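You operate a simulated robot arm through the tools that you are given. There is no shell and no other tool. Be economical: measure what you need, move in short steps, check, and stop when the job is done.

You run a simulated two-armed robot. Do the job below in one go: nothing can be reset, and whatever is moved stays where it is left.

## Task
Put two of the hinge pins from the top of belt one on the brown flat carton there. Put the white box from the service bench on the green tray there and the blue box on the top of the lid bench. Put the red disc from the service bench on the outfeed of the roller track and the black disc in the end tray. Do these in any order.

Only the result counts: the job must be done as asked and must still hold three seconds after the hand-in. Knocking over, shifting, dropping, spilling or breaking anything else fails it. Lids that push on must go on centred and level and be pressed home; caps that screw on are set level and turned clockwise until they are tight.

## Robot
Two 6-joint arms with fingered hands on one trunk, on a base that drives. Base frame: it is fixed to the floor where the robot stands at the start and does not move with it; the origin is under the middle of the robot, x ahead of it, y to its left, z up; the surface under the hand at the start is at about z = 0.8. Units: m, rad, N and s.
The left shoulder is at the start at [0.05, 0.17, 1.06], the right one opposite. With the tool pointing down near the work surface each hand reaches from about 0.5 to 0.78 m from the robot's upright axis, wherever it stands, measured 20 degrees to its own side. Places, roughly: box [-1.25, 3, 0.75]; disc [-1, 3.25, 0.75]; end tray [1, 1.1, 0.7]; outfeed of the roller track (20x32 cm) [-2.94, 5.38, 0.76]; top of the lid bench [1.3, 3.2, 0.8]; tray [-1, 2.5, 0.75]. Payload 3.5 kg a hand.
Tool frame (each hand has its own): the origin (TCP) lies between the finger pads and is the grasp point; the fingertips stand 0.026 m ahead of it; z points along the fingers, y is the line along which they close. Largest opening 0.132 m; the body of the gripper starts 0.073 m behind the TCP. The gripper is a hand of 3 fingers: y runs from the thumb to the fingers, the wrist lies at [0, 0, -0.234] in the tool frame, and closing takes about 1.5 s.
Orientation is told as [roll, pitch, yaw] about the base's x, y, z axes, in that order, counted from this pose: with the fingers straight down and closing along the base's y, the tool's x points along the base's -x, its y along +y and its z along -z.

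## Interface
- The arms move only by the tool nudge_tool. It takes "left_targets", "right_targets" or both (then of equal length, played together; a hand with none holds still); each is one flat list of numbers, 6 for each row, row after row: the shift along the tool's x, y, z in m, then the turn, a rotation vector about the tool's x, y, z in rad. In form: [x, y, z, ax, ay, az, x, y, z, ax, ay, az, ...]. A call has 1 to 8 rows; each row is the pose to reach, as a shift and turn from the pose commanded when the call began, along the tool's axes at that moment. "left_jaw" and "right_jaw" are, for a hand that has rows, the gripper command, from -1 (shut) to 1 (fully open), values between in proportion, set as the call begins (left out, the last holds). Rows are played at 5 a second. More than 0.05 m and 0.15 rad between two rows, or a gripper value outside its range, and nothing of the call is played. Where a pose cannot be reached the arm comes as near as it can. A force on the tool above 40 N (or 10 N above the force at the start of the call, whichever is more), or a blocked arm, ends the call early, and 0.2 s more pass. Each finger travels about 0.153 m/s and halts on what it meets, pressing with about 24 N; the grip force reading is that of the motor and also rises with nothing between the fingers. The clock runs only during rows and for 0.2 s after the last one: add rows that repeat a pose to give the fingers time. The reply holds the time, the measured pose of the TCP, the force on the tool along the base axes, the opening and the grip force, in the units named above and with some noise, with the torque about the TCP (base axes, N m) and any sound that the robot's microphone picked up, and new pictures: "pictures" is both (left out), scene, wrist or none (wrist: the cameras of the hands that moved).
- Cameras (640 x 400 px; columns grow to the right, rows downward): "scene" is now at [0.0348, 0.0011, 1.6573]; the picture's right is [-0.04, -1.00, 0.00], its down [-0.75, 0.03, -0.66] and it looks along [0.66, -0.03, -0.75] (base axes); focal length 273 px, centre (320, 200). "left" rides on the left gripper at [-0.062, 0.003, -0.092] in its tool frame; the picture's right is [-0.05, -1.00, 0.00], its down [0.83, -0.04, -0.56] and it looks along [0.55, -0.03, 0.83] (tool axes); focal length 230 px, centre (320, 200). "right" rides on the right gripper at [0.062, 0.003, -0.092] in its tool frame; the picture's right is [-0.05, 1.00, 0.00], its down [-0.83, -0.04, -0.56] and it looks along [-0.55, -0.03, 0.83] (tool axes); focal length 230 px, centre (320, 200). There is no depth. A picture from a camera that has moved, and an enlarged one, comes with that camera's place and axes in the base frame and with its lens. The place of the scene camera against the robot may be out by one fixed shift of up to 0.012 m in any direction.
- raise_lower(by): slides the trunk up (or, below 0, down) by that many m; the arms and the scene camera ride with it, the base frame stays. It gives what a move gives, with no picture.
- base_move(legs): drives the robot by 1 to 6 legs, each [ahead, left, turn to the left] in m, m and rad, along the robot's own axes; the way and the turn of a leg run together, so that a leg with both is an arc; at most 1.5 m and 3.142 rad a leg. The arms and the cameras ride along, it lands a little off, and it stops where it bumps. It gives what a move gives, and a new picture of the scene camera.
- curl_fingers(finger1, finger2, thumb_bend, hand): sets how far each is bent, from 0 (flat) to 1 (curled in); at 0.3 the hand is open as for a grip, at 0.7 the pads meet at the TCP. One left out holds its place. A second passes; each finger stops where it meets its share of the squeeze, and holds until it gets a number again. A gripper value or a shape takes the hand back. It gives what a move gives, with no picture; readings hold the bend of each and the force on the fingers (four entries, about 0 where the hand has none), thumb and palm.
- hand_shape(shape, hand): the hand has 3 fingers and takes this shape, open, in about a second: jaw (thumb against the fingers, like two jaws); tri (thumb and two fingers); tip (a fingertip pinch); poke (one finger out to press); point (the index stretched); flat (the hand flat); cup (the hand cupped); fist (a fist). The gripper value then closes the fingers along that shape, each until it touches; the sizes above hold for jaw. It gives what a move gives, with no picture.
- head_to(pan, tilt): turns the head with the scene camera to pan (to the left, within 1.501 rad either way) and tilt (down, from -0.506 to 1.204), counted from straight ahead of the robot. It gives what a move gives, and a new picture of the scene camera.
- zoom(camera, box): a new picture of the part [left, top, right, bottom] of that camera's present view, enlarged. The clock stands still meanwhile.
- sign_off(): hands the job in; it is judged then, once.

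Work in short steps. Places have to be worked out from the pictures, the camera data and where the tool is seen: move nearer, look again, correct. Check each grasp and each placing, and mend what went wrong. You have 186 turns and 260 pictures in all, those below and enlarged ones among them. Open the grippers and draw the arms clear of the work before you hand the job in, unless the task says otherwise; then end with one line.

The tools are called after "Call:" as name(argument=value, ...) on one line, values as JSON. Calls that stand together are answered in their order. nudge_tool: Moves the arms, as the interface text tells. Its arguments: {"type":"object","properties":{"left_targets":{"type":"array","items":{"type":"number"}},"left_jaw":{"type":"number"},"right_targets":{"type":"array","items":{"type":"number"}},"right_jaw":{"type":"number"},"pictures":{"type":"string","enum":["both","scene","wrist","none"]}},"required":[]} The other tools are called the same way: raise_lower (by) slides the trunk up or down; hand_shape (shape, hand) gives the hand a shape; curl_fingers (finger1, finger2, thumb_bend, hand) moves the fingers one by one; base_move (legs) drives the base; head_to (pan, tilt) turns the head that bears the scene camera; zoom (camera, box) takes an enlarged picture of a part of a camera's view; sign_off () hands the job in.

At the start:

```text
clock: 0.0
left_tcp_pos: [0.5133, 0.2759, 1.0911]
left_tcp_rot: [0.0, 0.0, 0.001]
left_ft_force: [0.0, 0.2, 0.0]
left_moment: [0.02, -0.03, 0.03]
left_finger_gap: 0.1319
left_finger_force: 0.0
left_shape: jaw
left_bend: [0.3, 0.3, 0.3]
left_finger forces: [0.0, 0.0, 0.0, 0.0, 0.1, 0.0]
right_tcp_pos: [0.6238, -0.244, 1.0048]
right_tcp_rot: [-0.001, 0.0, -0.001]
right_ft_force: [0.5, 0.2, -0.5]
right_moment: [-0.02, -0.02, 0.01]
right_finger_gap: 0.1319
right_finger_force: 0.1
right_shape: jaw
right_bend: [0.3, 0.3, 0.3]
right_finger forces: [0.0, 0.0, 0.2, 0.0, 0.0, 0.1]
trunk travel left (down, up): [-0.675, 0.035]
robot x, y, heading: [-0.0002, 0.0002, -0.002]
head pan, tilt: [-0.042, 0.848]
```

scene: 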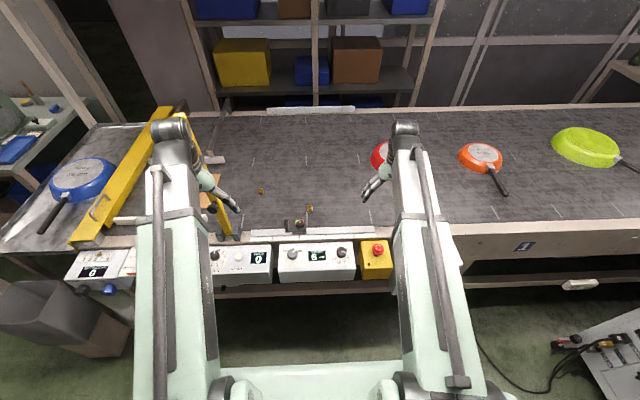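
right: 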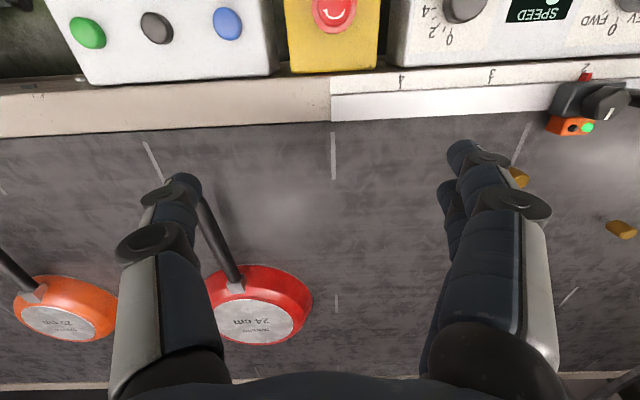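
left: 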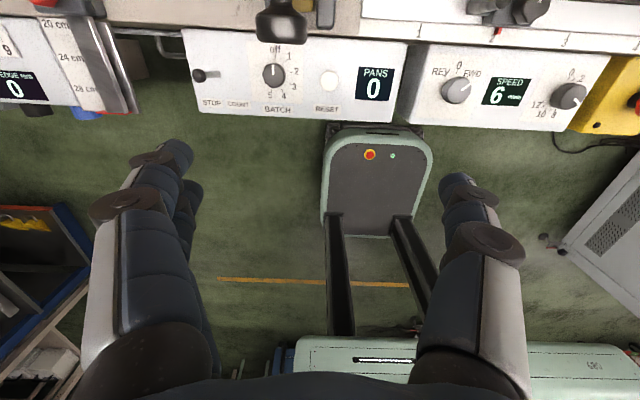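

The pictures show the belt with a few brass pins near (260..310, 190..225) and a brown thing beside the left hand. I zoom in on that area.

Call:
zoom(camera="scene", box=[190, 140, 350, 240])

Call:
head_to(pan=1.2, tilt=0.4)

```text
4.00 times, centred on (270, 190) of scene
camera zoom: at [0.0348, 0.0011, 1.6573], right [-0.04, -1.0, 0.0], down [-0.75, 0.03, -0.66], along [0.66, -0.03, -0.75], focal length 1091 px, centre (520, 240)
```

zoom: 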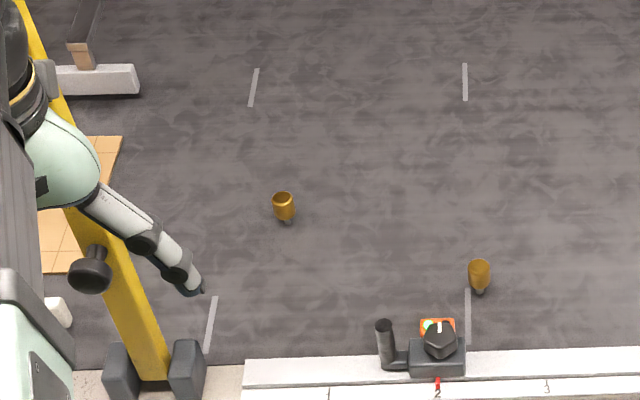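

```text
clock: 1.4
left_tcp_pos: [0.5143, 0.276, 1.092]
left_tcp_rot: [0.003, -0.001, 0.0]
left_ft_force: [-0.5, -0.3, 0.1]
left_moment: [0.01, -0.01, -0.02]
left_finger_gap: 0.1319
left_finger_force: 0.1
left_shape: jaw
left_bend: [0.3, 0.3, 0.3]
left_finger forces: [0.0, 0.1, 0.0, 0.1, 0.0, 0.1]
right_tcp_pos: [0.624, -0.2433, 1.0049]
right_tcp_rot: [0.001, -0.001, -0.001]
right_ft_force: [-0.6, -0.1, -0.4]
right_moment: [-0.02, -0.02, 0.01]
right_finger_gap: 0.1318
right_finger_force: 0.0
right_shape: jaw
right_bend: [0.3, 0.3, 0.3]
right_finger forces: [0.0, 0.0, 0.1, 0.1, 0.1, 0.0]
trunk travel left (down, up): [-0.675, 0.035]
robot x, y, heading: [0.0028, 0.0012, -0.001]
head pan, tilt: [1.201, 0.4]
camera scene: at [-0.0098, 0.0906, 1.6962], right [0.93, -0.36, 0.0], down [-0.14, -0.36, -0.92], along [0.33, 0.86, -0.39], focal length 273 px, centre (320, 200)
```

scene: 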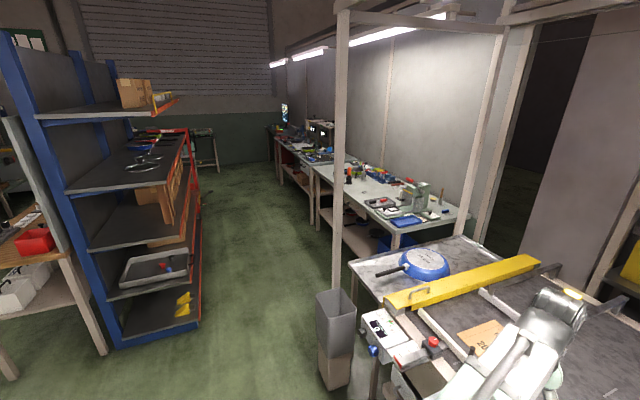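

The end tray is the grey table past the yellow bridge. I turn the head toward the bridge and carton for a closer look.

Call:
head_to(pan=0.5, tilt=0.85)

Call:
zoom(camera="scene", box=[200, 60, 440, 210])

```text
clock: 2.5
left_tcp_pos: [0.514, 0.2753, 1.0917]
left_tcp_rot: [0.002, -0.002, 0.0]
left_ft_force: [-1.2, 0.4, 0.3]
left_moment: [0.03, 0.01, -0.01]
left_finger_gap: 0.1318
left_finger_force: 0.0
left_shape: jaw
left_bend: [0.3, 0.3, 0.3]
left_finger forces: [0.0, 0.0, 0.0, 0.0, 0.1, 0.0]
right_tcp_pos: [0.6236, -0.2452, 1.0044]
right_tcp_rot: [0.0, 0.0, 0.0]
right_ft_force: [0.0, -0.7, -0.5]
right_moment: [0.03, 0.02, 0.0]
right_finger_gap: 0.1321
right_finger_force: 0.0
right_shape: jaw
right_bend: [0.3, 0.3, 0.3]
right_finger forces: [0.0, 0.0, 0.0, 0.0, 0.0, 0.1]
trunk travel left (down, up): [-0.675, 0.035]
robot x, y, heading: [-0.0025, -0.0004, 0.004]
head pan, tilt: [0.499, 0.85]
camera scene: at [0.0252, 0.0418, 1.6571], right [0.48, -0.88, 0.0], down [-0.66, -0.36, -0.66], along [0.58, 0.32, -0.75], focal length 273 px, centre (320, 200)
```

scene: 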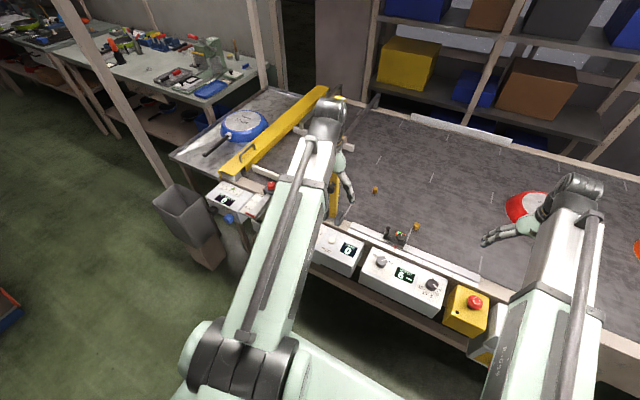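

```text
2.67 times, centred on (320, 135) of scene
camera zoom: at [0.0252, 0.0418, 1.6571], right [0.48, -0.88, 0.0], down [-0.66, -0.36, -0.66], along [0.58, 0.32, -0.75], focal length 727 px, centre (320, 373)
```

zoom: 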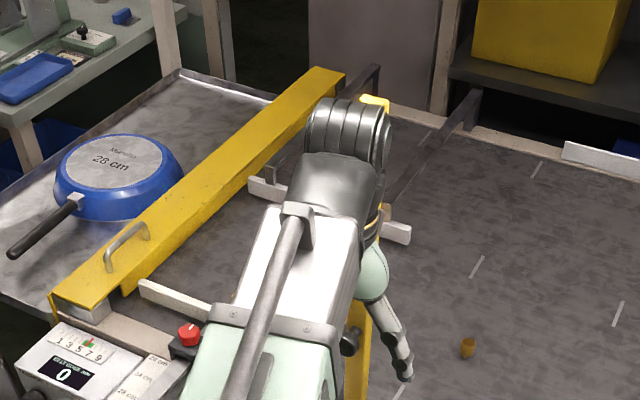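

The left arm blocks the view of the carton, so I move it inward and a bit up, then look again.

Call:
nudge_tool(left_targets=[0, -0.04, -0.03, 0, 0, 0, 0, -0.08, -0.03, 0, 0, 0, 0, -0.12, -0.03, 0, 0, 0, 0, -0.16, -0.03, 0, 0, 0, 0, -0.2, -0.03, 0, 0, 0, 0, -0.24, -0.03, 0, 0, 0], pictures="scene")

Call:
zoom(camera="scene", box=[200, 80, 440, 230])

```text
clock: 3.9
left_tcp_pos: [0.5159, 0.0334, 1.1233]
left_tcp_rot: [0.003, -0.003, 0.001]
left_ft_force: [0.0, -0.5, 0.4]
left_moment: [0.0, -0.02, -0.02]
left_finger_gap: 0.1321
left_finger_force: 0.0
left_shape: jaw
left_bend: [0.3, 0.3, 0.3]
left_finger forces: [0.1, 0.1, 0.1, 0.0, 0.0, 0.1]
right_tcp_pos: [0.6226, -0.2457, 1.0045]
right_tcp_rot: [0.0, -0.001, -0.001]
right_ft_force: [0.1, 0.0, -0.2]
right_moment: [-0.01, -0.01, 0.0]
right_finger_gap: 0.132
right_finger_force: 0.1
right_shape: jaw
right_bend: [0.3, 0.3, 0.3]
right_finger forces: [0.1, 0.1, 0.1, 0.0, 0.0, 0.0]
trunk travel left (down, up): [-0.675, 0.035]
robot x, y, heading: [-0.0005, 0.001, -0.001]
head pan, tilt: [0.499, 0.85]
camera scene: at [0.0253, 0.0412, 1.6571], right [0.48, -0.88, 0.0], down [-0.66, -0.36, -0.66], along [0.58, 0.32, -0.75], focal length 273 px, centre (320, 200)
```

scene: 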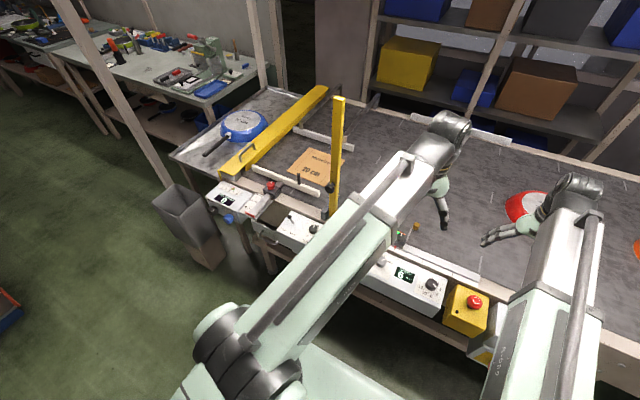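

```text
2.67 times, centred on (320, 155) of scene
camera zoom: at [0.0253, 0.0412, 1.6571], right [0.48, -0.88, 0.0], down [-0.66, -0.36, -0.66], along [0.58, 0.32, -0.75], focal length 727 px, centre (320, 320)
```

zoom: 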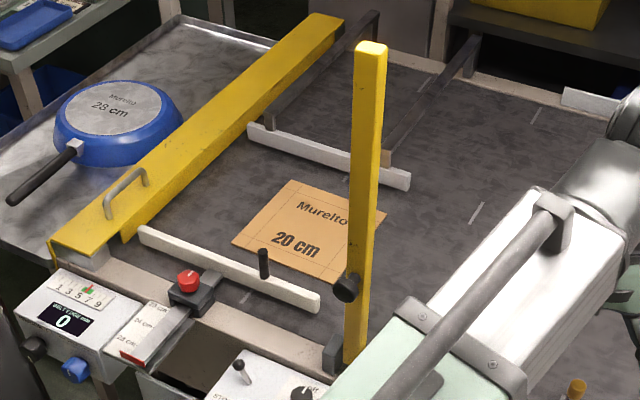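

The carton lies flat at about x .77–.97, y .42–.63, left of a tall yellow post near [.65,.33] that rises to z≈1.3. Before driving closer I look straight down at the base front.

Call:
head_to(pan=0.0, tilt=1.2)

```text
clock: 4.8
left_tcp_pos: [0.516, 0.0349, 1.1238]
left_tcp_rot: [0.001, -0.001, 0.001]
left_ft_force: [-0.4, 0.2, 1.4]
left_moment: [0.0, 0.03, -0.01]
left_finger_gap: 0.132
left_finger_force: 0.1
left_shape: jaw
left_bend: [0.3, 0.3, 0.3]
left_finger forces: [0.1, 0.1, 0.1, 0.1, 0.0, 0.1]
right_tcp_pos: [0.6237, -0.2432, 1.005]
right_tcp_rot: [0.001, 0.0, -0.001]
right_ft_force: [0.5, -0.7, 0.6]
right_moment: [0.0, 0.0, -0.02]
right_finger_gap: 0.1319
right_finger_force: 0.1
right_shape: jaw
right_bend: [0.3, 0.3, 0.3]
right_finger forces: [0.0, 0.0, 0.1, 0.0, 0.1, 0.0]
trunk travel left (down, up): [-0.675, 0.035]
robot x, y, heading: [-0.0013, -0.0006, 0.003]
head pan, tilt: [0.0, 1.201]
camera scene: at [0.0126, 0.0044, 1.6334], right [0.0, -1.0, 0.0], down [-0.93, 0.0, -0.36], along [0.36, 0.0, -0.93], focal length 273 px, centre (320, 200)
```

scene: 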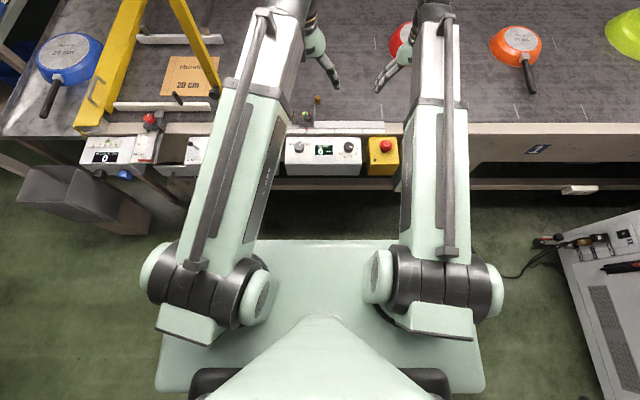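

The base front sits near x≈.33 and the control boxes near .475, so going .12 m ahead is safe. I drive there and look at the pins.

Call:
base_move(legs=[[0.12, 0, 0]])

Call:
head_to(pan=0.1, tilt=0.9)

```text
clock: 6.1
left_tcp_pos: [0.6368, 0.0324, 1.122]
left_tcp_rot: [0.002, 0.0, -0.001]
left_ft_force: [0.2, 1.3, 0.3]
left_moment: [0.01, 0.06, -0.04]
left_finger_gap: 0.1318
left_finger_force: 0.1
left_shape: jaw
left_bend: [0.3, 0.3, 0.3]
left_finger forces: [0.0, 0.1, 0.0, 0.1, 0.0, 0.1]
right_tcp_pos: [0.7455, -0.2456, 1.0026]
right_tcp_rot: [0.001, 0.001, -0.003]
right_ft_force: [0.0, 0.5, -1.1]
right_moment: [0.02, 0.06, 0.02]
right_finger_gap: 0.1321
right_finger_force: 0.1
right_shape: jaw
right_bend: [0.3, 0.3, 0.3]
right_finger forces: [0.0, 0.0, 0.1, 0.0, 0.0, 0.1]
trunk travel left (down, up): [-0.675, 0.035]
robot x, y, heading: [0.1197, -0.0029, 0.0]
head pan, tilt: [0.0, 1.201]
camera scene: at [0.1352, 0.0041, 1.6333], right [0.0, -1.0, 0.0], down [-0.93, 0.0, -0.36], along [0.36, 0.0, -0.93], focal length 273 px, centre (320, 200)
```

scene: 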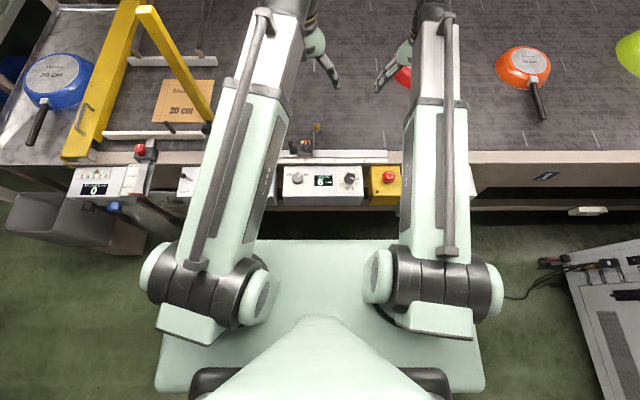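

```text
clock: 6.9
left_tcp_pos: [0.6351, 0.0335, 1.1233]
left_tcp_rot: [0.002, -0.001, -0.002]
left_ft_force: [0.0, 0.2, 0.2]
left_moment: [0.02, 0.02, 0.01]
left_finger_gap: 0.1318
left_finger_force: 0.1
left_shape: jaw
left_bend: [0.3, 0.3, 0.3]
left_finger forces: [0.0, 0.0, 0.0, 0.0, 0.0, 0.0]
right_tcp_pos: [0.7431, -0.245, 1.005]
right_tcp_rot: [0.0, 0.001, -0.001]
right_ft_force: [0.0, 0.1, -0.5]
right_moment: [0.02, 0.02, 0.03]
right_finger_gap: 0.1321
right_finger_force: 0.0
right_shape: jaw
right_bend: [0.3, 0.3, 0.3]
right_finger forces: [0.1, 0.0, 0.1, 0.0, 0.1, 0.0]
trunk travel left (down, up): [-0.675, 0.035]
robot x, y, heading: [0.1174, 0.0017, -0.0]
head pan, tilt: [0.099, 0.901]
camera scene: at [0.152, 0.0115, 1.6531], right [0.1, -1.0, 0.0], down [-0.78, -0.08, -0.62], along [0.62, 0.06, -0.78], focal length 273 px, centre (320, 200)
```

scene: 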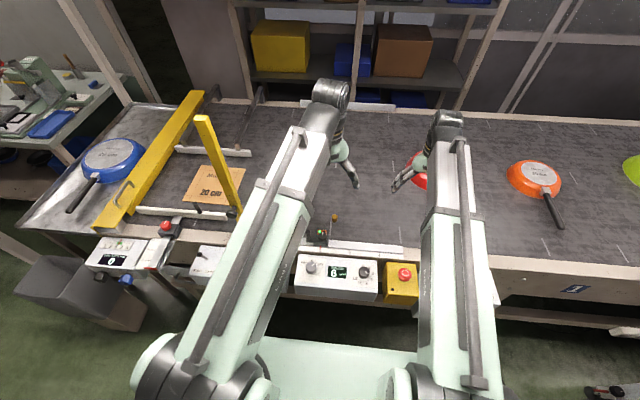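

I move the left hand toward pin 1, near [.837,.217], and use the wrist camera.

Call:
nudge_tool(left_targets=[-0.033, 0.035, 0, 0, 0, 0, -0.066, 0.07, 0, 0, 0, 0, -0.1, 0.105, 0.02, 0, 0, 0, -0.133, 0.14, 0.05, 0, 0, 0, -0.165, 0.175, 0.08, 0, 0, 0, -0.165, 0.175, 0.08, 0, 0, 0], pictures="both")

```text
refused: row 3 steps farther than a row can; nothing moved
```

The step between rows 2 and 3 was too long, so I use smaller ones.

Call:
nudge_tool(left_targets=[-0.03, 0.03, 0.01, 0, 0, 0, -0.06, 0.06, 0.02, 0, 0, 0, -0.09, 0.09, 0.03, 0, 0, 0, -0.12, 0.12, 0.045, 0, 0, 0, -0.145, 0.15, 0.06, 0, 0, 0, -0.165, 0.175, 0.08, 0, 0, 0, -0.165, 0.175, 0.08, 0, 0, 0], pictures="both")

```text
clock: 8.5
left_tcp_pos: [0.8023, 0.2082, 1.0417]
left_tcp_rot: [0.002, -0.001, -0.003]
left_ft_force: [0.3, 0.0, 0.5]
left_moment: [-0.01, 0.01, 0.0]
left_finger_gap: 0.1321
left_finger_force: 0.0
left_shape: jaw
left_bend: [0.3, 0.3, 0.3]
left_finger forces: [0.0, 0.0, 0.0, 0.0, 0.0, 0.1]
right_tcp_pos: [0.7428, -0.2456, 1.0051]
right_tcp_rot: [-0.001, 0.0, -0.002]
right_ft_force: [-0.2, -0.5, -0.3]
right_moment: [0.04, 0.01, 0.0]
right_finger_gap: 0.1319
right_finger_force: 0.1
right_shape: jaw
right_bend: [0.3, 0.3, 0.3]
right_finger forces: [0.1, 0.0, 0.0, 0.1, 0.0, 0.1]
trunk travel left (down, up): [-0.675, 0.035]
robot x, y, heading: [0.1185, 0.0003, -0.006]
head pan, tilt: [0.099, 0.901]
camera scene: at [0.1515, 0.0114, 1.6532], right [0.1, -1.0, 0.0], down [-0.78, -0.08, -0.62], along [0.62, 0.06, -0.78], focal length 273 px, centre (320, 200)
camera left: at [0.8651, 0.2131, 1.1331], right [0.05, -1.0, 0.0], down [-0.83, -0.04, 0.55], along [-0.55, -0.03, -0.83], focal length 230 px, centre (320, 200)
```

scene: 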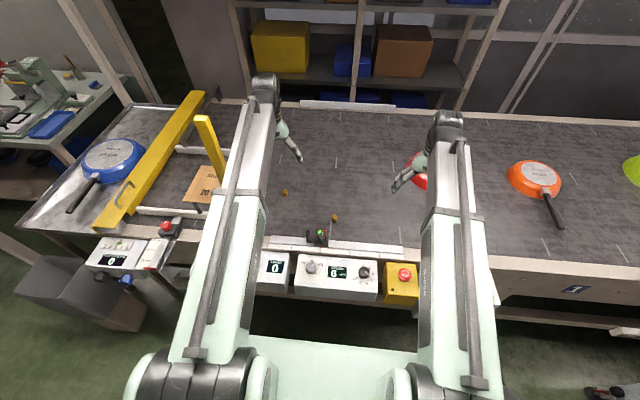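
left: 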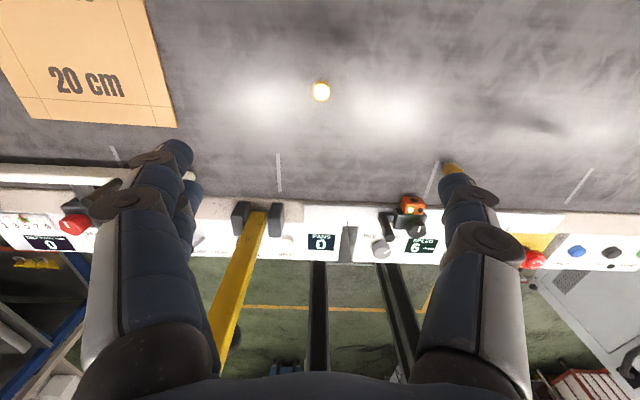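

Pin 1 stands upright near (320,91) in the left view. I zoom for its shape.

Call:
zoom(camera="left", box=[280, 66, 360, 116])

Call:
zoom(camera="scene", box=[260, 175, 356, 235])

```text
8.00 times, centred on (320, 91) of left
camera zoom: at [0.8651, 0.2131, 1.1331], right [0.05, -1.0, 0.0], down [-0.83, -0.04, 0.55], along [-0.55, -0.03, -0.83], focal length 1841 px, centre (320, 1072)
```

zoom: 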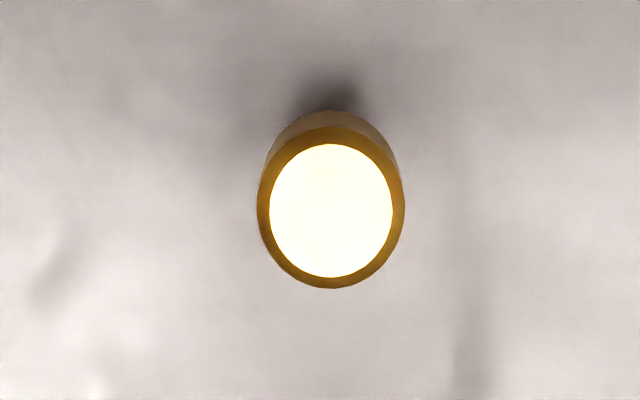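

```text
6.67 times, centred on (308, 205) of scene
camera zoom: at [0.1515, 0.0114, 1.6532], right [0.1, -1.0, 0.0], down [-0.78, -0.08, -0.62], along [0.62, 0.06, -0.78], focal length 1818 px, centre (400, 167)
```

zoom: 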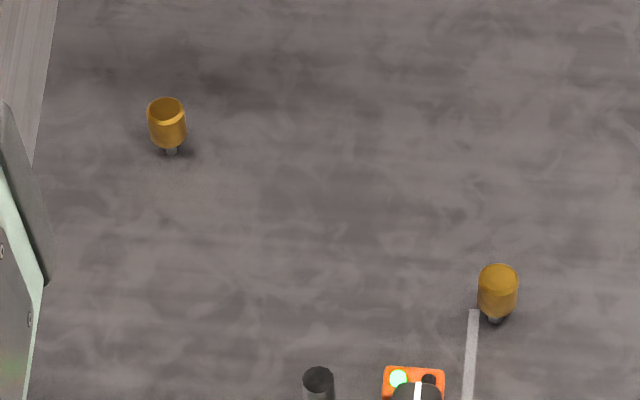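

The pin is an upright cylinder, about 22 mm wide and 40 mm tall, on a thin stem. I move over it and lower to z≈.93 with the jaw partly closed, then check.

Call:
nudge_tool(left_targets=[-0.021, 0.001, 0.03, 0, 0, 0, -0.021, 0.001, 0.07, 0, 0, 0, -0.021, 0.001, 0.11, 0, 0, 0, -0.021, 0.001, 0.11, 0, 0, 0, -0.021, 0.001, 0.11, 0, 0, 0], left_jaw=-0.3, pictures="wrist")

```text
clock: 9.7
left_tcp_pos: [0.8226, 0.2115, 0.9317]
left_tcp_rot: [0.002, -0.003, -0.003]
left_ft_force: [0.7, 0.0, -0.2]
left_moment: [-0.02, 0.0, -0.02]
left_finger_gap: 0.0466
left_finger_force: 0.0
left_shape: jaw
left_bend: [0.73, 0.73, 0.7]
left_finger forces: [0.0, 0.0, 0.0, 0.0, 0.0, 0.0]
right_tcp_pos: [0.7423, -0.2459, 1.005]
right_tcp_rot: [-0.001, 0.0, -0.002]
right_ft_force: [0.7, 0.3, 0.1]
right_moment: [-0.03, -0.02, 0.04]
right_finger_gap: 0.132
right_finger_force: 0.0
right_shape: jaw
right_bend: [0.3, 0.3, 0.3]
right_finger forces: [0.0, 0.0, 0.1, 0.0, 0.0, 0.0]
trunk travel left (down, up): [-0.675, 0.035]
robot x, y, heading: [0.1166, -0.0024, -0.003]
head pan, tilt: [0.099, 0.901]
camera left: at [0.8857, 0.2146, 1.0226], right [0.05, -1.0, 0.0], down [-0.83, -0.04, 0.55], along [-0.55, -0.03, -0.83], focal length 230 px, centre (320, 200)
```

left: 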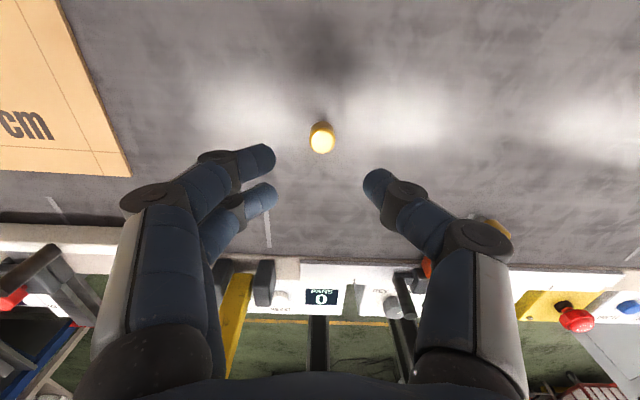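

The pin top lies at [.822,.209], centred under the hand. I go down to TCP z≈.838 and look before closing.

Call:
nudge_tool(left_targets=[0, -0.001, 0.04, 0, 0, 0, 0, -0.001, 0.07, 0, 0, 0, 0, -0.001, 0.094, 0, 0, 0, 0, -0.001, 0.094, 0, 0, 0], pictures="wrist")

```text
clock: 10.7
left_tcp_pos: [0.8223, 0.2079, 0.8376]
left_tcp_rot: [0.003, -0.001, -0.002]
left_ft_force: [-0.5, -0.5, 0.1]
left_moment: [0.0, -0.03, 0.02]
left_finger_gap: 0.0466
left_finger_force: 0.1
left_shape: jaw
left_bend: [0.73, 0.73, 0.7]
left_finger forces: [0.0, 0.0, 0.0, 0.0, 0.0, 0.1]
right_tcp_pos: [0.7432, -0.245, 1.0037]
right_tcp_rot: [0.002, 0.001, -0.002]
right_ft_force: [1.2, 0.1, 1.3]
right_moment: [-0.01, -0.01, -0.01]
right_finger_gap: 0.1323
right_finger_force: 0.0
right_shape: jaw
right_bend: [0.3, 0.3, 0.3]
right_finger forces: [0.0, 0.0, 0.0, 0.0, 0.0, 0.0]
trunk travel left (down, up): [-0.675, 0.035]
robot x, y, heading: [0.1208, 0.0051, 0.001]
head pan, tilt: [0.099, 0.901]
camera left: at [0.8847, 0.213, 0.9301], right [0.05, -1.0, 0.0], down [-0.83, -0.04, 0.55], along [-0.55, -0.03, -0.83], focal length 230 px, centre (320, 200)
```

left: 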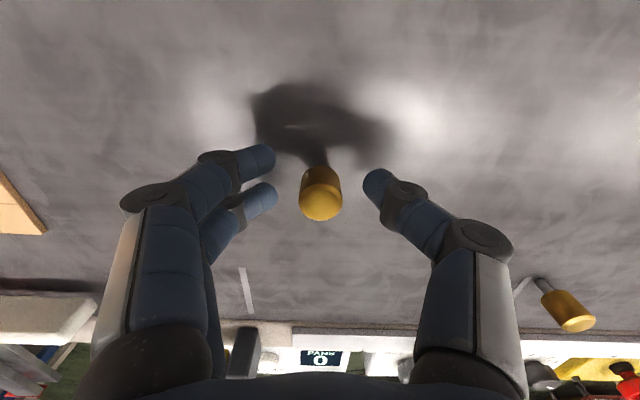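

The brass head is between fingers with its top at about .835. I lower 10 mm and close.

Call:
nudge_tool(left_targets=[0, 0, 0.01, 0, 0, 0], pictures="none")

Call:
nudge_tool(left_targets=[0, 0, 0, 0, 0, 0, 0, 0, 0, 0, 0, 0, 0, 0, 0, 0, 0, 0, 0, 0, 0, 0, 0, 0, 0, 0, 0, 0, 0, 0], left_jaw=-1, pictures="wrist")

```text
clock: 11.1
left_tcp_pos: [0.8234, 0.2105, 0.8288]
left_tcp_rot: [0.003, -0.003, 0.0]
left_ft_force: [-1.1, 1.0, -1.0]
left_moment: [-0.03, -0.01, 0.01]
left_finger_gap: 0.0466
left_finger_force: 0.1
left_shape: jaw
left_bend: [0.73, 0.73, 0.7]
left_finger forces: [0.0, 0.0, 0.0, 0.1, 0.0, 0.1]
right_tcp_pos: [0.7435, -0.2455, 1.0049]
right_tcp_rot: [0.0, 0.001, -0.002]
right_ft_force: [0.7, -0.4, -0.5]
right_moment: [-0.01, 0.03, -0.03]
right_finger_gap: 0.132
right_finger_force: 0.1
right_shape: jaw
right_bend: [0.3, 0.3, 0.3]
right_finger forces: [0.1, 0.1, 0.0, 0.1, 0.1, 0.0]
trunk travel left (down, up): [-0.675, 0.035]
robot x, y, heading: [0.1203, 0.0009, -0.0]
head pan, tilt: [0.099, 0.901]
```

```text
clock: 12.3
left_tcp_pos: [0.8232, 0.2105, 0.829]
left_tcp_rot: [0.0, -0.001, -0.002]
left_ft_force: [1.0, -0.7, 0.1]
left_moment: [0.01, 0.02, 0.02]
left_finger_gap: 0.0001
left_finger_force: 23.9
left_shape: jaw
left_bend: [0.7, 0.72, 0.72]
left_finger forces: [0.2, 2.7, 0.0, 0.0, 0.0, 0.0]
right_tcp_pos: [0.743, -0.2449, 1.0045]
right_tcp_rot: [0.0, -0.001, -0.001]
right_ft_force: [-0.2, -1.2, 0.1]
right_moment: [-0.02, -0.03, 0.0]
right_finger_gap: 0.1317
right_finger_force: 0.0
right_shape: jaw
right_bend: [0.3, 0.3, 0.3]
right_finger forces: [0.1, 0.1, 0.0, 0.0, 0.1, 0.0]
trunk travel left (down, up): [-0.675, 0.035]
robot x, y, heading: [0.1198, 0.0023, -0.001]
head pan, tilt: [0.099, 0.901]
camera left: at [0.8852, 0.2139, 0.9207], right [0.05, -1.0, 0.0], down [-0.83, -0.04, 0.55], along [-0.55, -0.03, -0.83], focal length 230 px, centre (320, 200)
```

left: 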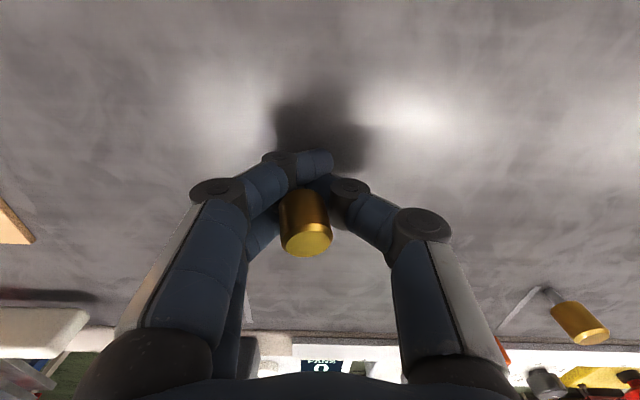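

The gap reads 0 and the pin appears shifted toward the robot. I zoom in to see if it is held.

Call:
zoom(camera="left", box=[220, 130, 420, 255])

```text
3.20 times, centred on (320, 192) of left
camera zoom: at [0.8852, 0.2139, 0.9207], right [0.05, -1.0, 0.0], down [-0.83, -0.04, 0.55], along [-0.55, -0.03, -0.83], focal length 736 px, centre (320, 224)
```

zoom: 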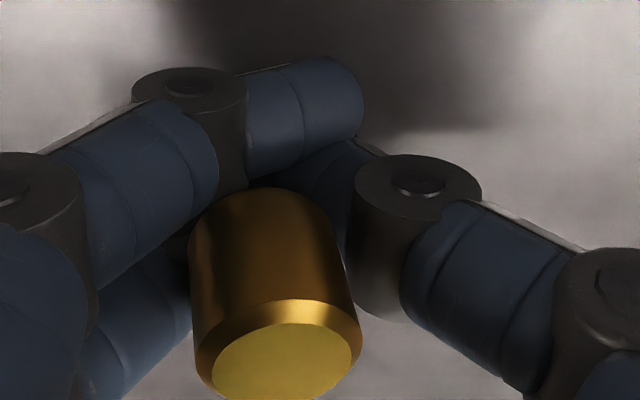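

The fingertips seem to have closed around the thin stem below the head. I open to a partial gap and look at where the pin stands.

Call:
nudge_tool(left_targets=[0, 0, 0, 0, 0, 0, 0, 0, 0, 0, 0, 0, 0, 0, 0, 0, 0, 0], left_jaw=-0.2, pictures="wrist")

```text
clock: 13.1
left_tcp_pos: [0.8216, 0.2109, 0.8305]
left_tcp_rot: [0.001, -0.001, -0.001]
left_ft_force: [-0.4, 0.0, -0.1]
left_moment: [-0.02, 0.03, -0.04]
left_finger_gap: 0.0525
left_finger_force: 0.1
left_shape: jaw
left_bend: [0.73, 0.73, 0.7]
left_finger forces: [0.0, 0.1, 0.1, 0.0, 0.0, 0.0]
right_tcp_pos: [0.7413, -0.2458, 1.005]
right_tcp_rot: [0.001, 0.0, -0.002]
right_ft_force: [0.6, 0.8, -0.8]
right_moment: [0.02, -0.04, 0.01]
right_finger_gap: 0.1318
right_finger_force: 0.2
right_shape: jaw
right_bend: [0.3, 0.3, 0.3]
right_finger forces: [0.0, 0.0, 0.0, 0.0, 0.1, 0.1]
trunk travel left (down, up): [-0.675, 0.035]
robot x, y, heading: [0.1224, 0.0009, 0.001]
head pan, tilt: [0.099, 0.901]
camera left: at [0.8852, 0.2139, 0.9208], right [0.05, -1.0, 0.0], down [-0.83, -0.04, 0.55], along [-0.55, -0.03, -0.83], focal length 230 px, centre (320, 200)
```

left: 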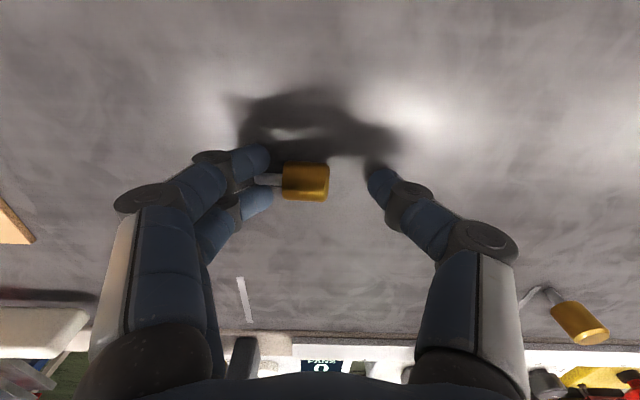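

The pin has tipped over and now lies along y at about [.824,.219], stem to the left. I raise the hand and yaw it 90° to grip the head across.

Call:
nudge_tool(left_targets=[0, 0, -0.04, 0, 0, 0, 0, 0, -0.08, 0, 0, 0, 0, 0, -0.1, 0, 0, 0.14, 0, 0, -0.1, 0, 0, 0.28, 0, 0, -0.1, 0, 0, 0.42, 0, 0, -0.1, 0, 0, 0.56, 0, 0, -0.1, 0, 0, 0.7, 0, 0, -0.1, 0, 0, 0.84], left_jaw=-0.1, pictures="none")

Call:
nudge_tool(left_targets=[0, 0, 0, 0, 0, 0.14, 0, 0, 0, 0, 0, 0.28, 0, 0, 0, 0, 0, 0.42, 0, 0, 0, 0, 0, 0.56, 0, 0, 0, 0, 0, 0.7, 0, 0, 0, 0, 0, 0.73, 0, 0, 0, 0, 0, 0.73], pictures="both")

```text
clock: 14.9
left_tcp_pos: [0.8223, 0.2083, 0.9293]
left_tcp_rot: [0.001, 0.001, -0.845]
left_ft_force: [0.7, 0.6, 0.0]
left_moment: [0.0, 0.05, 0.01]
left_finger_gap: 0.0589
left_finger_force: 0.2
left_shape: jaw
left_bend: [0.73, 0.73, 0.7]
left_finger forces: [0.1, 0.0, 0.0, 0.0, 0.0, 0.0]
right_tcp_pos: [0.7431, -0.2461, 1.0033]
right_tcp_rot: [-0.001, 0.0, 0.0]
right_ft_force: [-0.4, 0.6, -0.5]
right_moment: [0.03, 0.0, 0.04]
right_finger_gap: 0.1319
right_finger_force: 0.1
right_shape: jaw
right_bend: [0.3, 0.3, 0.3]
right_finger forces: [0.0, 0.0, 0.0, 0.0, 0.0, 0.0]
trunk travel left (down, up): [-0.675, 0.035]
robot x, y, heading: [0.1177, -0.0018, -0.004]
head pan, tilt: [0.099, 0.901]
```

```text
clock: 16.5
left_tcp_pos: [0.8202, 0.2092, 0.9299]
left_tcp_rot: [0.0, 0.003, -1.573]
left_ft_force: [0.0, -0.3, 0.8]
left_moment: [0.01, -0.02, 0.0]
left_finger_gap: 0.0588
left_finger_force: 0.0
left_shape: jaw
left_bend: [0.73, 0.73, 0.7]
left_finger forces: [0.0, 0.0, 0.1, 0.0, 0.1, 0.0]
right_tcp_pos: [0.7425, -0.2454, 1.005]
right_tcp_rot: [0.001, -0.001, -0.001]
right_ft_force: [-0.3, -0.8, 0.4]
right_moment: [0.02, 0.0, 0.02]
right_finger_gap: 0.1317
right_finger_force: 0.1
right_shape: jaw
right_bend: [0.3, 0.3, 0.3]
right_finger forces: [0.1, 0.0, 0.1, 0.0, 0.1, 0.0]
trunk travel left (down, up): [-0.675, 0.035]
robot x, y, heading: [0.118, -0.0029, 0.002]
head pan, tilt: [0.099, 0.901]
camera scene: at [0.1518, 0.0116, 1.6532], right [0.1, -1.0, 0.0], down [-0.78, -0.08, -0.62], along [0.62, 0.06, -0.78], focal length 273 px, centre (320, 200)
camera left: at [0.826, 0.1478, 1.0203], right [-1.0, -0.05, 0.0], down [-0.04, 0.83, 0.56], along [-0.03, 0.56, -0.83], focal length 230 px, centre (320, 200)
```

scene: 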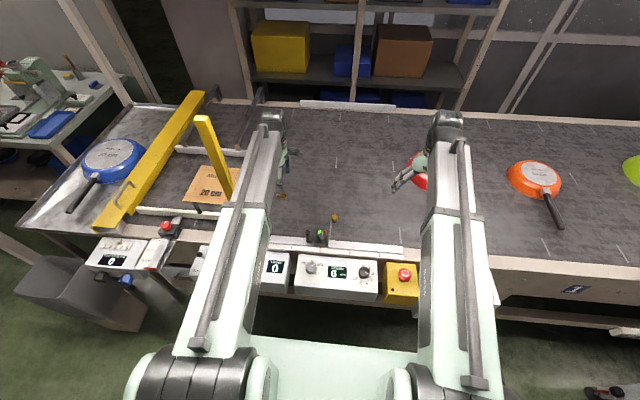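
left: 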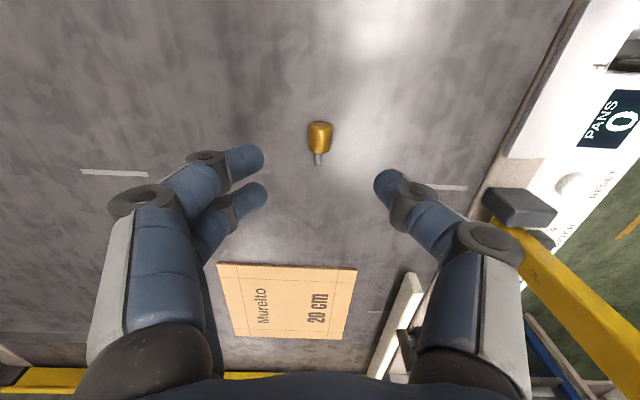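

The lying pin's head centre is at [.823,.219], well lined up with the closing direction. I go down over it and close.

Call:
nudge_tool(left_targets=[0.009, 0.003, 0.04, 0, 0, 0, 0.009, 0.003, 0.075, 0, 0, 0, 0.009, 0.003, 0.1, 0, 0, 0, 0.009, 0.003, 0.103, 0, 0, 0, 0.009, 0.003, 0.103, 0, 0, 0], pictures="wrist")

Call:
nudge_tool(left_targets=[0, 0, 0, 0, 0, 0, 0, 0, 0, 0, 0, 0, 0, 0, 0, 0, 0, 0, 0, 0, 0, 0, 0, 0, 0, 0, 0, 0, 0, 0], left_jaw=-1, pictures="wrist")

```text
clock: 17.7
left_tcp_pos: [0.8248, 0.2175, 0.826]
left_tcp_rot: [0.003, 0.002, -1.572]
left_ft_force: [1.2, 0.0, 13.4]
left_moment: [-0.02, -0.29, -0.03]
left_finger_gap: 0.059
left_finger_force: 0.0
left_shape: jaw
left_bend: [0.74, 0.74, 0.7]
left_finger forces: [5.3, 5.0, 0.1, 0.0, 3.1, 0.0]
right_tcp_pos: [0.7418, -0.2452, 1.006]
right_tcp_rot: [0.0, -0.001, 0.0]
right_ft_force: [0.2, 0.4, 0.3]
right_moment: [0.06, -0.01, 0.02]
right_finger_gap: 0.1318
right_finger_force: 0.0
right_shape: jaw
right_bend: [0.3, 0.3, 0.3]
right_finger forces: [0.0, 0.0, 0.0, 0.0, 0.0, 0.0]
trunk travel left (down, up): [-0.675, 0.035]
robot x, y, heading: [0.1226, 0.0024, -0.001]
head pan, tilt: [0.099, 0.901]
camera left: at [0.8294, 0.1557, 0.9176], right [-1.0, -0.05, 0.0], down [-0.04, 0.83, 0.56], along [-0.02, 0.56, -0.83], focal length 230 px, centre (320, 200)
```

left: 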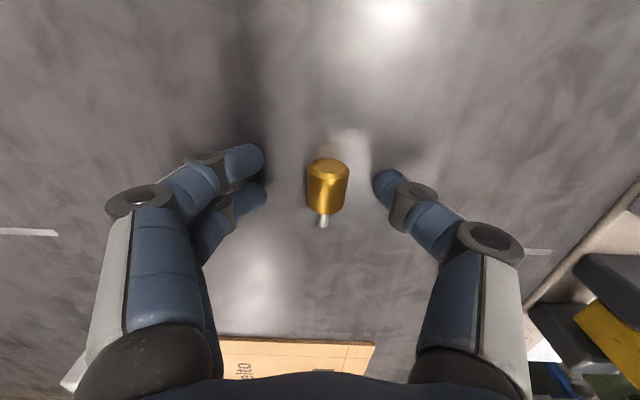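

```text
clock: 18.9
left_tcp_pos: [0.8245, 0.2173, 0.8243]
left_tcp_rot: [0.003, 0.0, -1.573]
left_ft_force: [2.6, 0.0, 8.1]
left_moment: [-0.05, -0.18, -0.02]
left_finger_gap: 0.0229
left_finger_force: 23.8
left_shape: jaw
left_bend: [0.74, 0.74, 0.72]
left_finger forces: [13.6, 13.3, 0.0, 0.0, 19.0, 0.1]
right_tcp_pos: [0.7426, -0.2461, 1.0053]
right_tcp_rot: [0.0, 0.001, 0.0]
right_ft_force: [-0.4, -0.2, 0.1]
right_moment: [0.03, 0.0, -0.01]
right_finger_gap: 0.1318
right_finger_force: 0.1
right_shape: jaw
right_bend: [0.3, 0.3, 0.3]
right_finger forces: [0.0, 0.1, 0.0, 0.1, 0.0, 0.1]
trunk travel left (down, up): [-0.675, 0.035]
robot x, y, heading: [0.1194, 0.0004, -0.002]
head pan, tilt: [0.099, 0.901]
camera left: at [0.8294, 0.1558, 0.9165], right [-1.0, -0.05, 0.0], down [-0.04, 0.83, 0.56], along [-0.03, 0.56, -0.83], focal length 230 px, centre (320, 200)
```

left: 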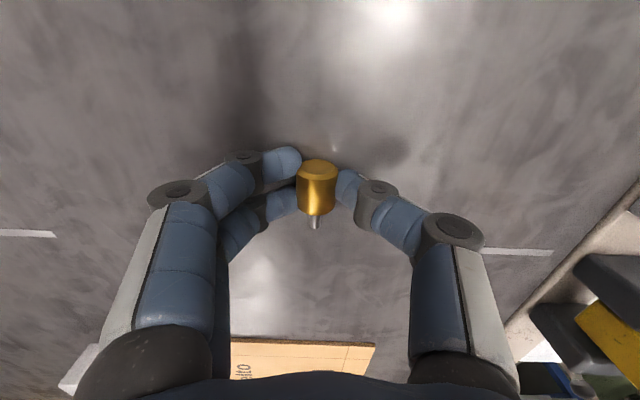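

The pin is held firmly (gap .023). I lift it and retract the hand toward the robot.

Call:
nudge_tool(left_targets=[0, 0, -0.04, 0, 0, 0, 0, 0, -0.08, 0, 0, 0, 0, 0, -0.12, 0, 0, 0, 0, 0, -0.165, 0, 0, 0, 0, -0.04, -0.18, 0, 0, 0, 0, -0.08, -0.19, 0, 0, 0, 0, -0.12, -0.19, 0, 0, 0, 0, -0.12, -0.19, 0, 0, 0], pictures="wrist")

Call:
base_move(legs=[[-0.25, 0, 0], [0, 0.35, 0]])

```text
clock: 20.7
left_tcp_pos: [0.7041, 0.2186, 1.0178]
left_tcp_rot: [0.001, 0.002, -1.572]
left_ft_force: [0.2, -1.2, -0.1]
left_moment: [-0.02, 0.02, 0.0]
left_finger_gap: 0.0218
left_finger_force: 23.9
left_shape: jaw
left_bend: [0.74, 0.74, 0.72]
left_finger forces: [9.8, 9.7, 0.1, 0.1, 19.5, 0.0]
right_tcp_pos: [0.7422, -0.2463, 1.0041]
right_tcp_rot: [0.0, 0.0, -0.001]
right_ft_force: [0.9, 0.6, 0.3]
right_moment: [0.0, -0.01, 0.0]
right_finger_gap: 0.1318
right_finger_force: 0.1
right_shape: jaw
right_bend: [0.3, 0.3, 0.3]
right_finger forces: [0.0, 0.0, 0.1, 0.0, 0.0, 0.1]
trunk travel left (down, up): [-0.675, 0.035]
robot x, y, heading: [0.1162, -0.0008, 0.001]
head pan, tilt: [0.099, 0.901]
camera left: at [0.7094, 0.1572, 1.1095], right [-1.0, -0.05, 0.0], down [-0.04, 0.83, 0.56], along [-0.03, 0.56, -0.83], focal length 230 px, centre (320, 200)
```

left: 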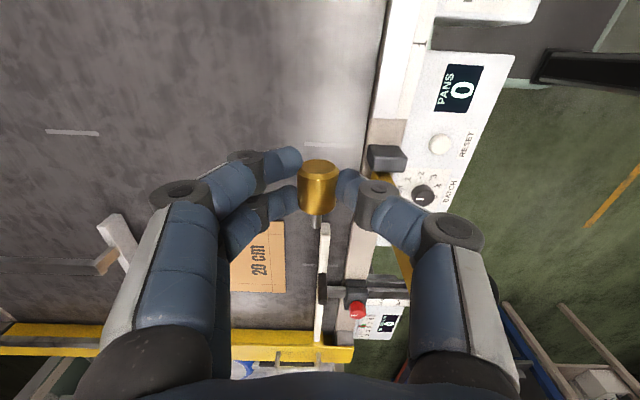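

```text
clock: 24.4
left_tcp_pos: [0.4464, 0.5757, 1.0179]
left_tcp_rot: [0.001, 0.0, -1.568]
left_ft_force: [-0.3, -0.4, -0.1]
left_moment: [0.02, 0.02, 0.02]
left_finger_gap: 0.022
left_finger_force: 24.1
left_shape: jaw
left_bend: [0.74, 0.74, 0.72]
left_finger forces: [9.8, 9.7, 0.0, 0.0, 19.5, 0.0]
right_tcp_pos: [0.4857, 0.1136, 1.0061]
right_tcp_rot: [-0.002, -0.001, 0.002]
right_ft_force: [0.2, 0.3, 0.4]
right_moment: [-0.03, 0.01, -0.03]
right_finger_gap: 0.1321
right_finger_force: 0.0
right_shape: jaw
right_bend: [0.3, 0.3, 0.3]
right_finger forces: [0.0, 0.0, 0.1, 0.0, 0.0, 0.0]
trunk travel left (down, up): [-0.675, 0.035]
robot x, y, heading: [-0.1383, 0.3573, 0.002]
head pan, tilt: [0.099, 0.901]
camera scene: at [-0.1055, 0.3678, 1.6532], right [0.1, -0.99, 0.0], down [-0.78, -0.08, -0.62], along [0.62, 0.06, -0.78], focal length 273 px, centre (320, 200)
```

scene: 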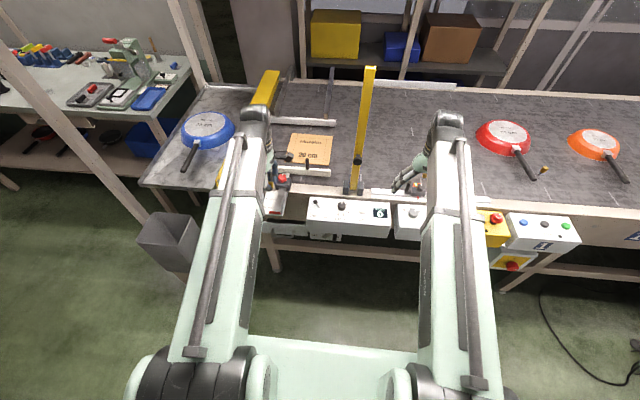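

Good clearance: the post is between the arms. I drive ahead .25.

Call:
base_move(legs=[[0.25, 0, 0]])

Call:
zoom(camera="left", box=[0, 0, 640, 400])

```text
clock: 26.2
left_tcp_pos: [0.6977, 0.5785, 1.0186]
left_tcp_rot: [0.001, 0.001, -1.563]
left_ft_force: [0.1, -0.3, -0.5]
left_moment: [0.03, 0.03, -0.02]
left_finger_gap: 0.0216
left_finger_force: 24.6
left_shape: jaw
left_bend: [0.74, 0.74, 0.72]
left_finger forces: [9.8, 9.7, 0.0, 0.0, 19.4, 0.1]
right_tcp_pos: [0.7402, 0.1151, 1.0042]
right_tcp_rot: [0.0, 0.002, 0.008]
right_ft_force: [-0.1, -0.4, -0.2]
right_moment: [0.03, 0.02, 0.0]
right_finger_gap: 0.1319
right_finger_force: 0.0
right_shape: jaw
right_bend: [0.3, 0.3, 0.3]
right_finger forces: [0.0, 0.0, 0.0, 0.0, 0.1, 0.1]
trunk travel left (down, up): [-0.675, 0.035]
robot x, y, heading: [0.1171, 0.3527, 0.006]
head pan, tilt: [0.099, 0.901]
camera scene: at [0.1474, 0.3677, 1.6531], right [0.11, -0.99, 0.0], down [-0.78, -0.08, -0.62], along [0.62, 0.07, -0.78], focal length 273 px, centre (320, 200)
```

scene: 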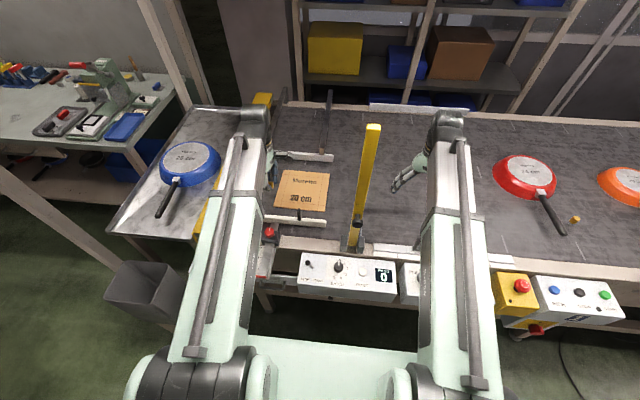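

```text
1.00 times, centred on (320, 200) of left (not enlarged: the box is as wide or as high as the picture)
camera zoom: at [0.7028, 0.5185, 1.1088], right [-1.0, -0.06, 0.0], down [-0.05, 0.83, 0.56], along [-0.03, 0.56, -0.83], focal length 230 px, centre (320, 200)
```

zoom: 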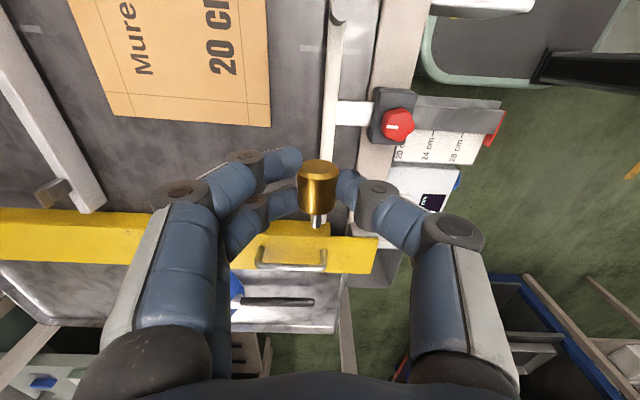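

The carton spans x .765–.97, y .42–.61. I carry the pin over [.85,.53] and lower to z≈.88.

Call:
nudge_tool(left_targets=[-0.012, 0.04, 0, 0, 0, 0, -0.024, 0.08, 0, 0, 0, 0, -0.036, 0.12, 0, 0, 0, 0, -0.048, 0.152, 0.02, 0, 0, 0, -0.048, 0.152, 0.06, 0, 0, 0, -0.048, 0.152, 0.1, 0, 0, 0, -0.048, 0.152, 0.14, 0, 0, 0, -0.048, 0.152, 0.14, 0, 0, 0], pictures="both")

```text
clock: 28.0
left_tcp_pos: [0.8469, 0.5319, 0.8752]
left_tcp_rot: [0.002, 0.002, -1.563]
left_ft_force: [0.0, 0.2, 0.6]
left_moment: [-0.02, 0.0, -0.05]
left_finger_gap: 0.0217
left_finger_force: 23.6
left_shape: jaw
left_bend: [0.74, 0.74, 0.72]
left_finger forces: [9.7, 9.6, 0.0, 0.0, 19.3, 0.1]
right_tcp_pos: [0.7388, 0.1161, 1.006]
right_tcp_rot: [-0.001, -0.001, 0.007]
right_ft_force: [0.2, -0.1, 0.0]
right_moment: [0.0, 0.0, -0.02]
right_finger_gap: 0.132
right_finger_force: 0.1
right_shape: jaw
right_bend: [0.3, 0.3, 0.3]
right_finger forces: [0.1, 0.0, 0.0, 0.0, 0.0, 0.0]
trunk travel left (down, up): [-0.675, 0.035]
robot x, y, heading: [0.1116, 0.3578, 0.009]
head pan, tilt: [0.099, 0.901]
camera scene: at [0.1456, 0.3677, 1.6532], right [0.11, -0.99, 0.0], down [-0.78, -0.08, -0.62], along [0.62, 0.07, -0.78], focal length 273 px, centre (320, 200)
camera left: at [0.8519, 0.4708, 0.9675], right [-1.0, -0.06, 0.0], down [-0.05, 0.83, 0.56], along [-0.03, 0.56, -0.83], focal length 230 px, centre (320, 200)
```

scene: 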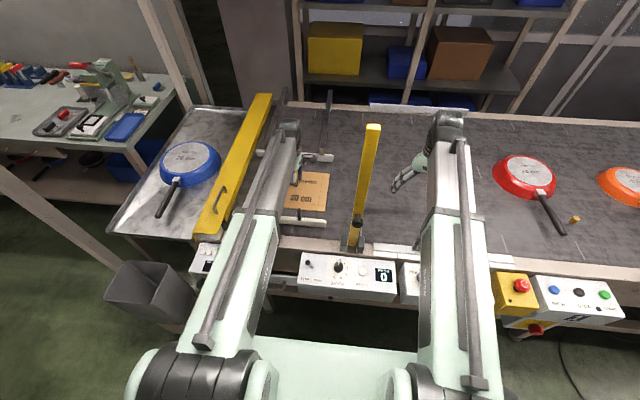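
left: 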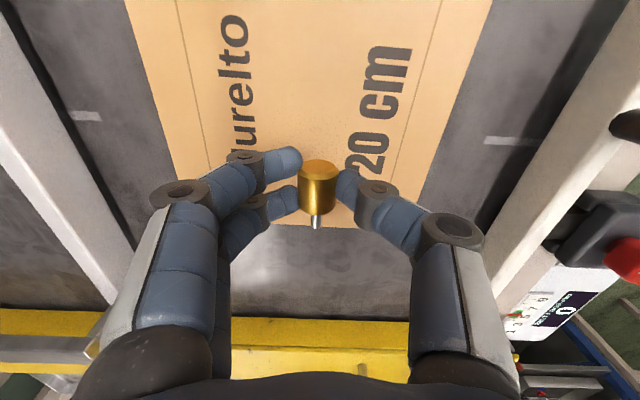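

The pin is over the carton with the edge at y≈.61. I lower until light contact.

Call:
nudge_tool(left_targets=[0, 0, 0.025, 0, 0, 0, 0, 0, 0.037, 0, 0, 0, 0, 0, 0.042, 0, 0, 0, 0, 0, 0.044, 0, 0, 0], pictures="none")

```text
clock: 29.0
left_tcp_pos: [0.8483, 0.5319, 0.8349]
left_tcp_rot: [0.003, 0.003, -1.563]
left_ft_force: [0.0, 0.2, 0.0]
left_moment: [-0.01, 0.01, 0.01]
left_finger_gap: 0.0219
left_finger_force: 23.5
left_shape: jaw
left_bend: [0.74, 0.74, 0.72]
left_finger forces: [9.6, 9.6, 0.1, 0.0, 19.3, 0.0]
right_tcp_pos: [0.7388, 0.1168, 1.0043]
right_tcp_rot: [-0.001, -0.001, 0.006]
right_ft_force: [-0.1, 0.9, -0.2]
right_moment: [0.02, -0.02, 0.01]
right_finger_gap: 0.1317
right_finger_force: 0.0
right_shape: jaw
right_bend: [0.3, 0.3, 0.3]
right_finger forces: [0.0, 0.0, 0.0, 0.0, 0.0, 0.0]
trunk travel left (down, up): [-0.675, 0.035]
robot x, y, heading: [0.1136, 0.3562, 0.01]
head pan, tilt: [0.099, 0.901]
```

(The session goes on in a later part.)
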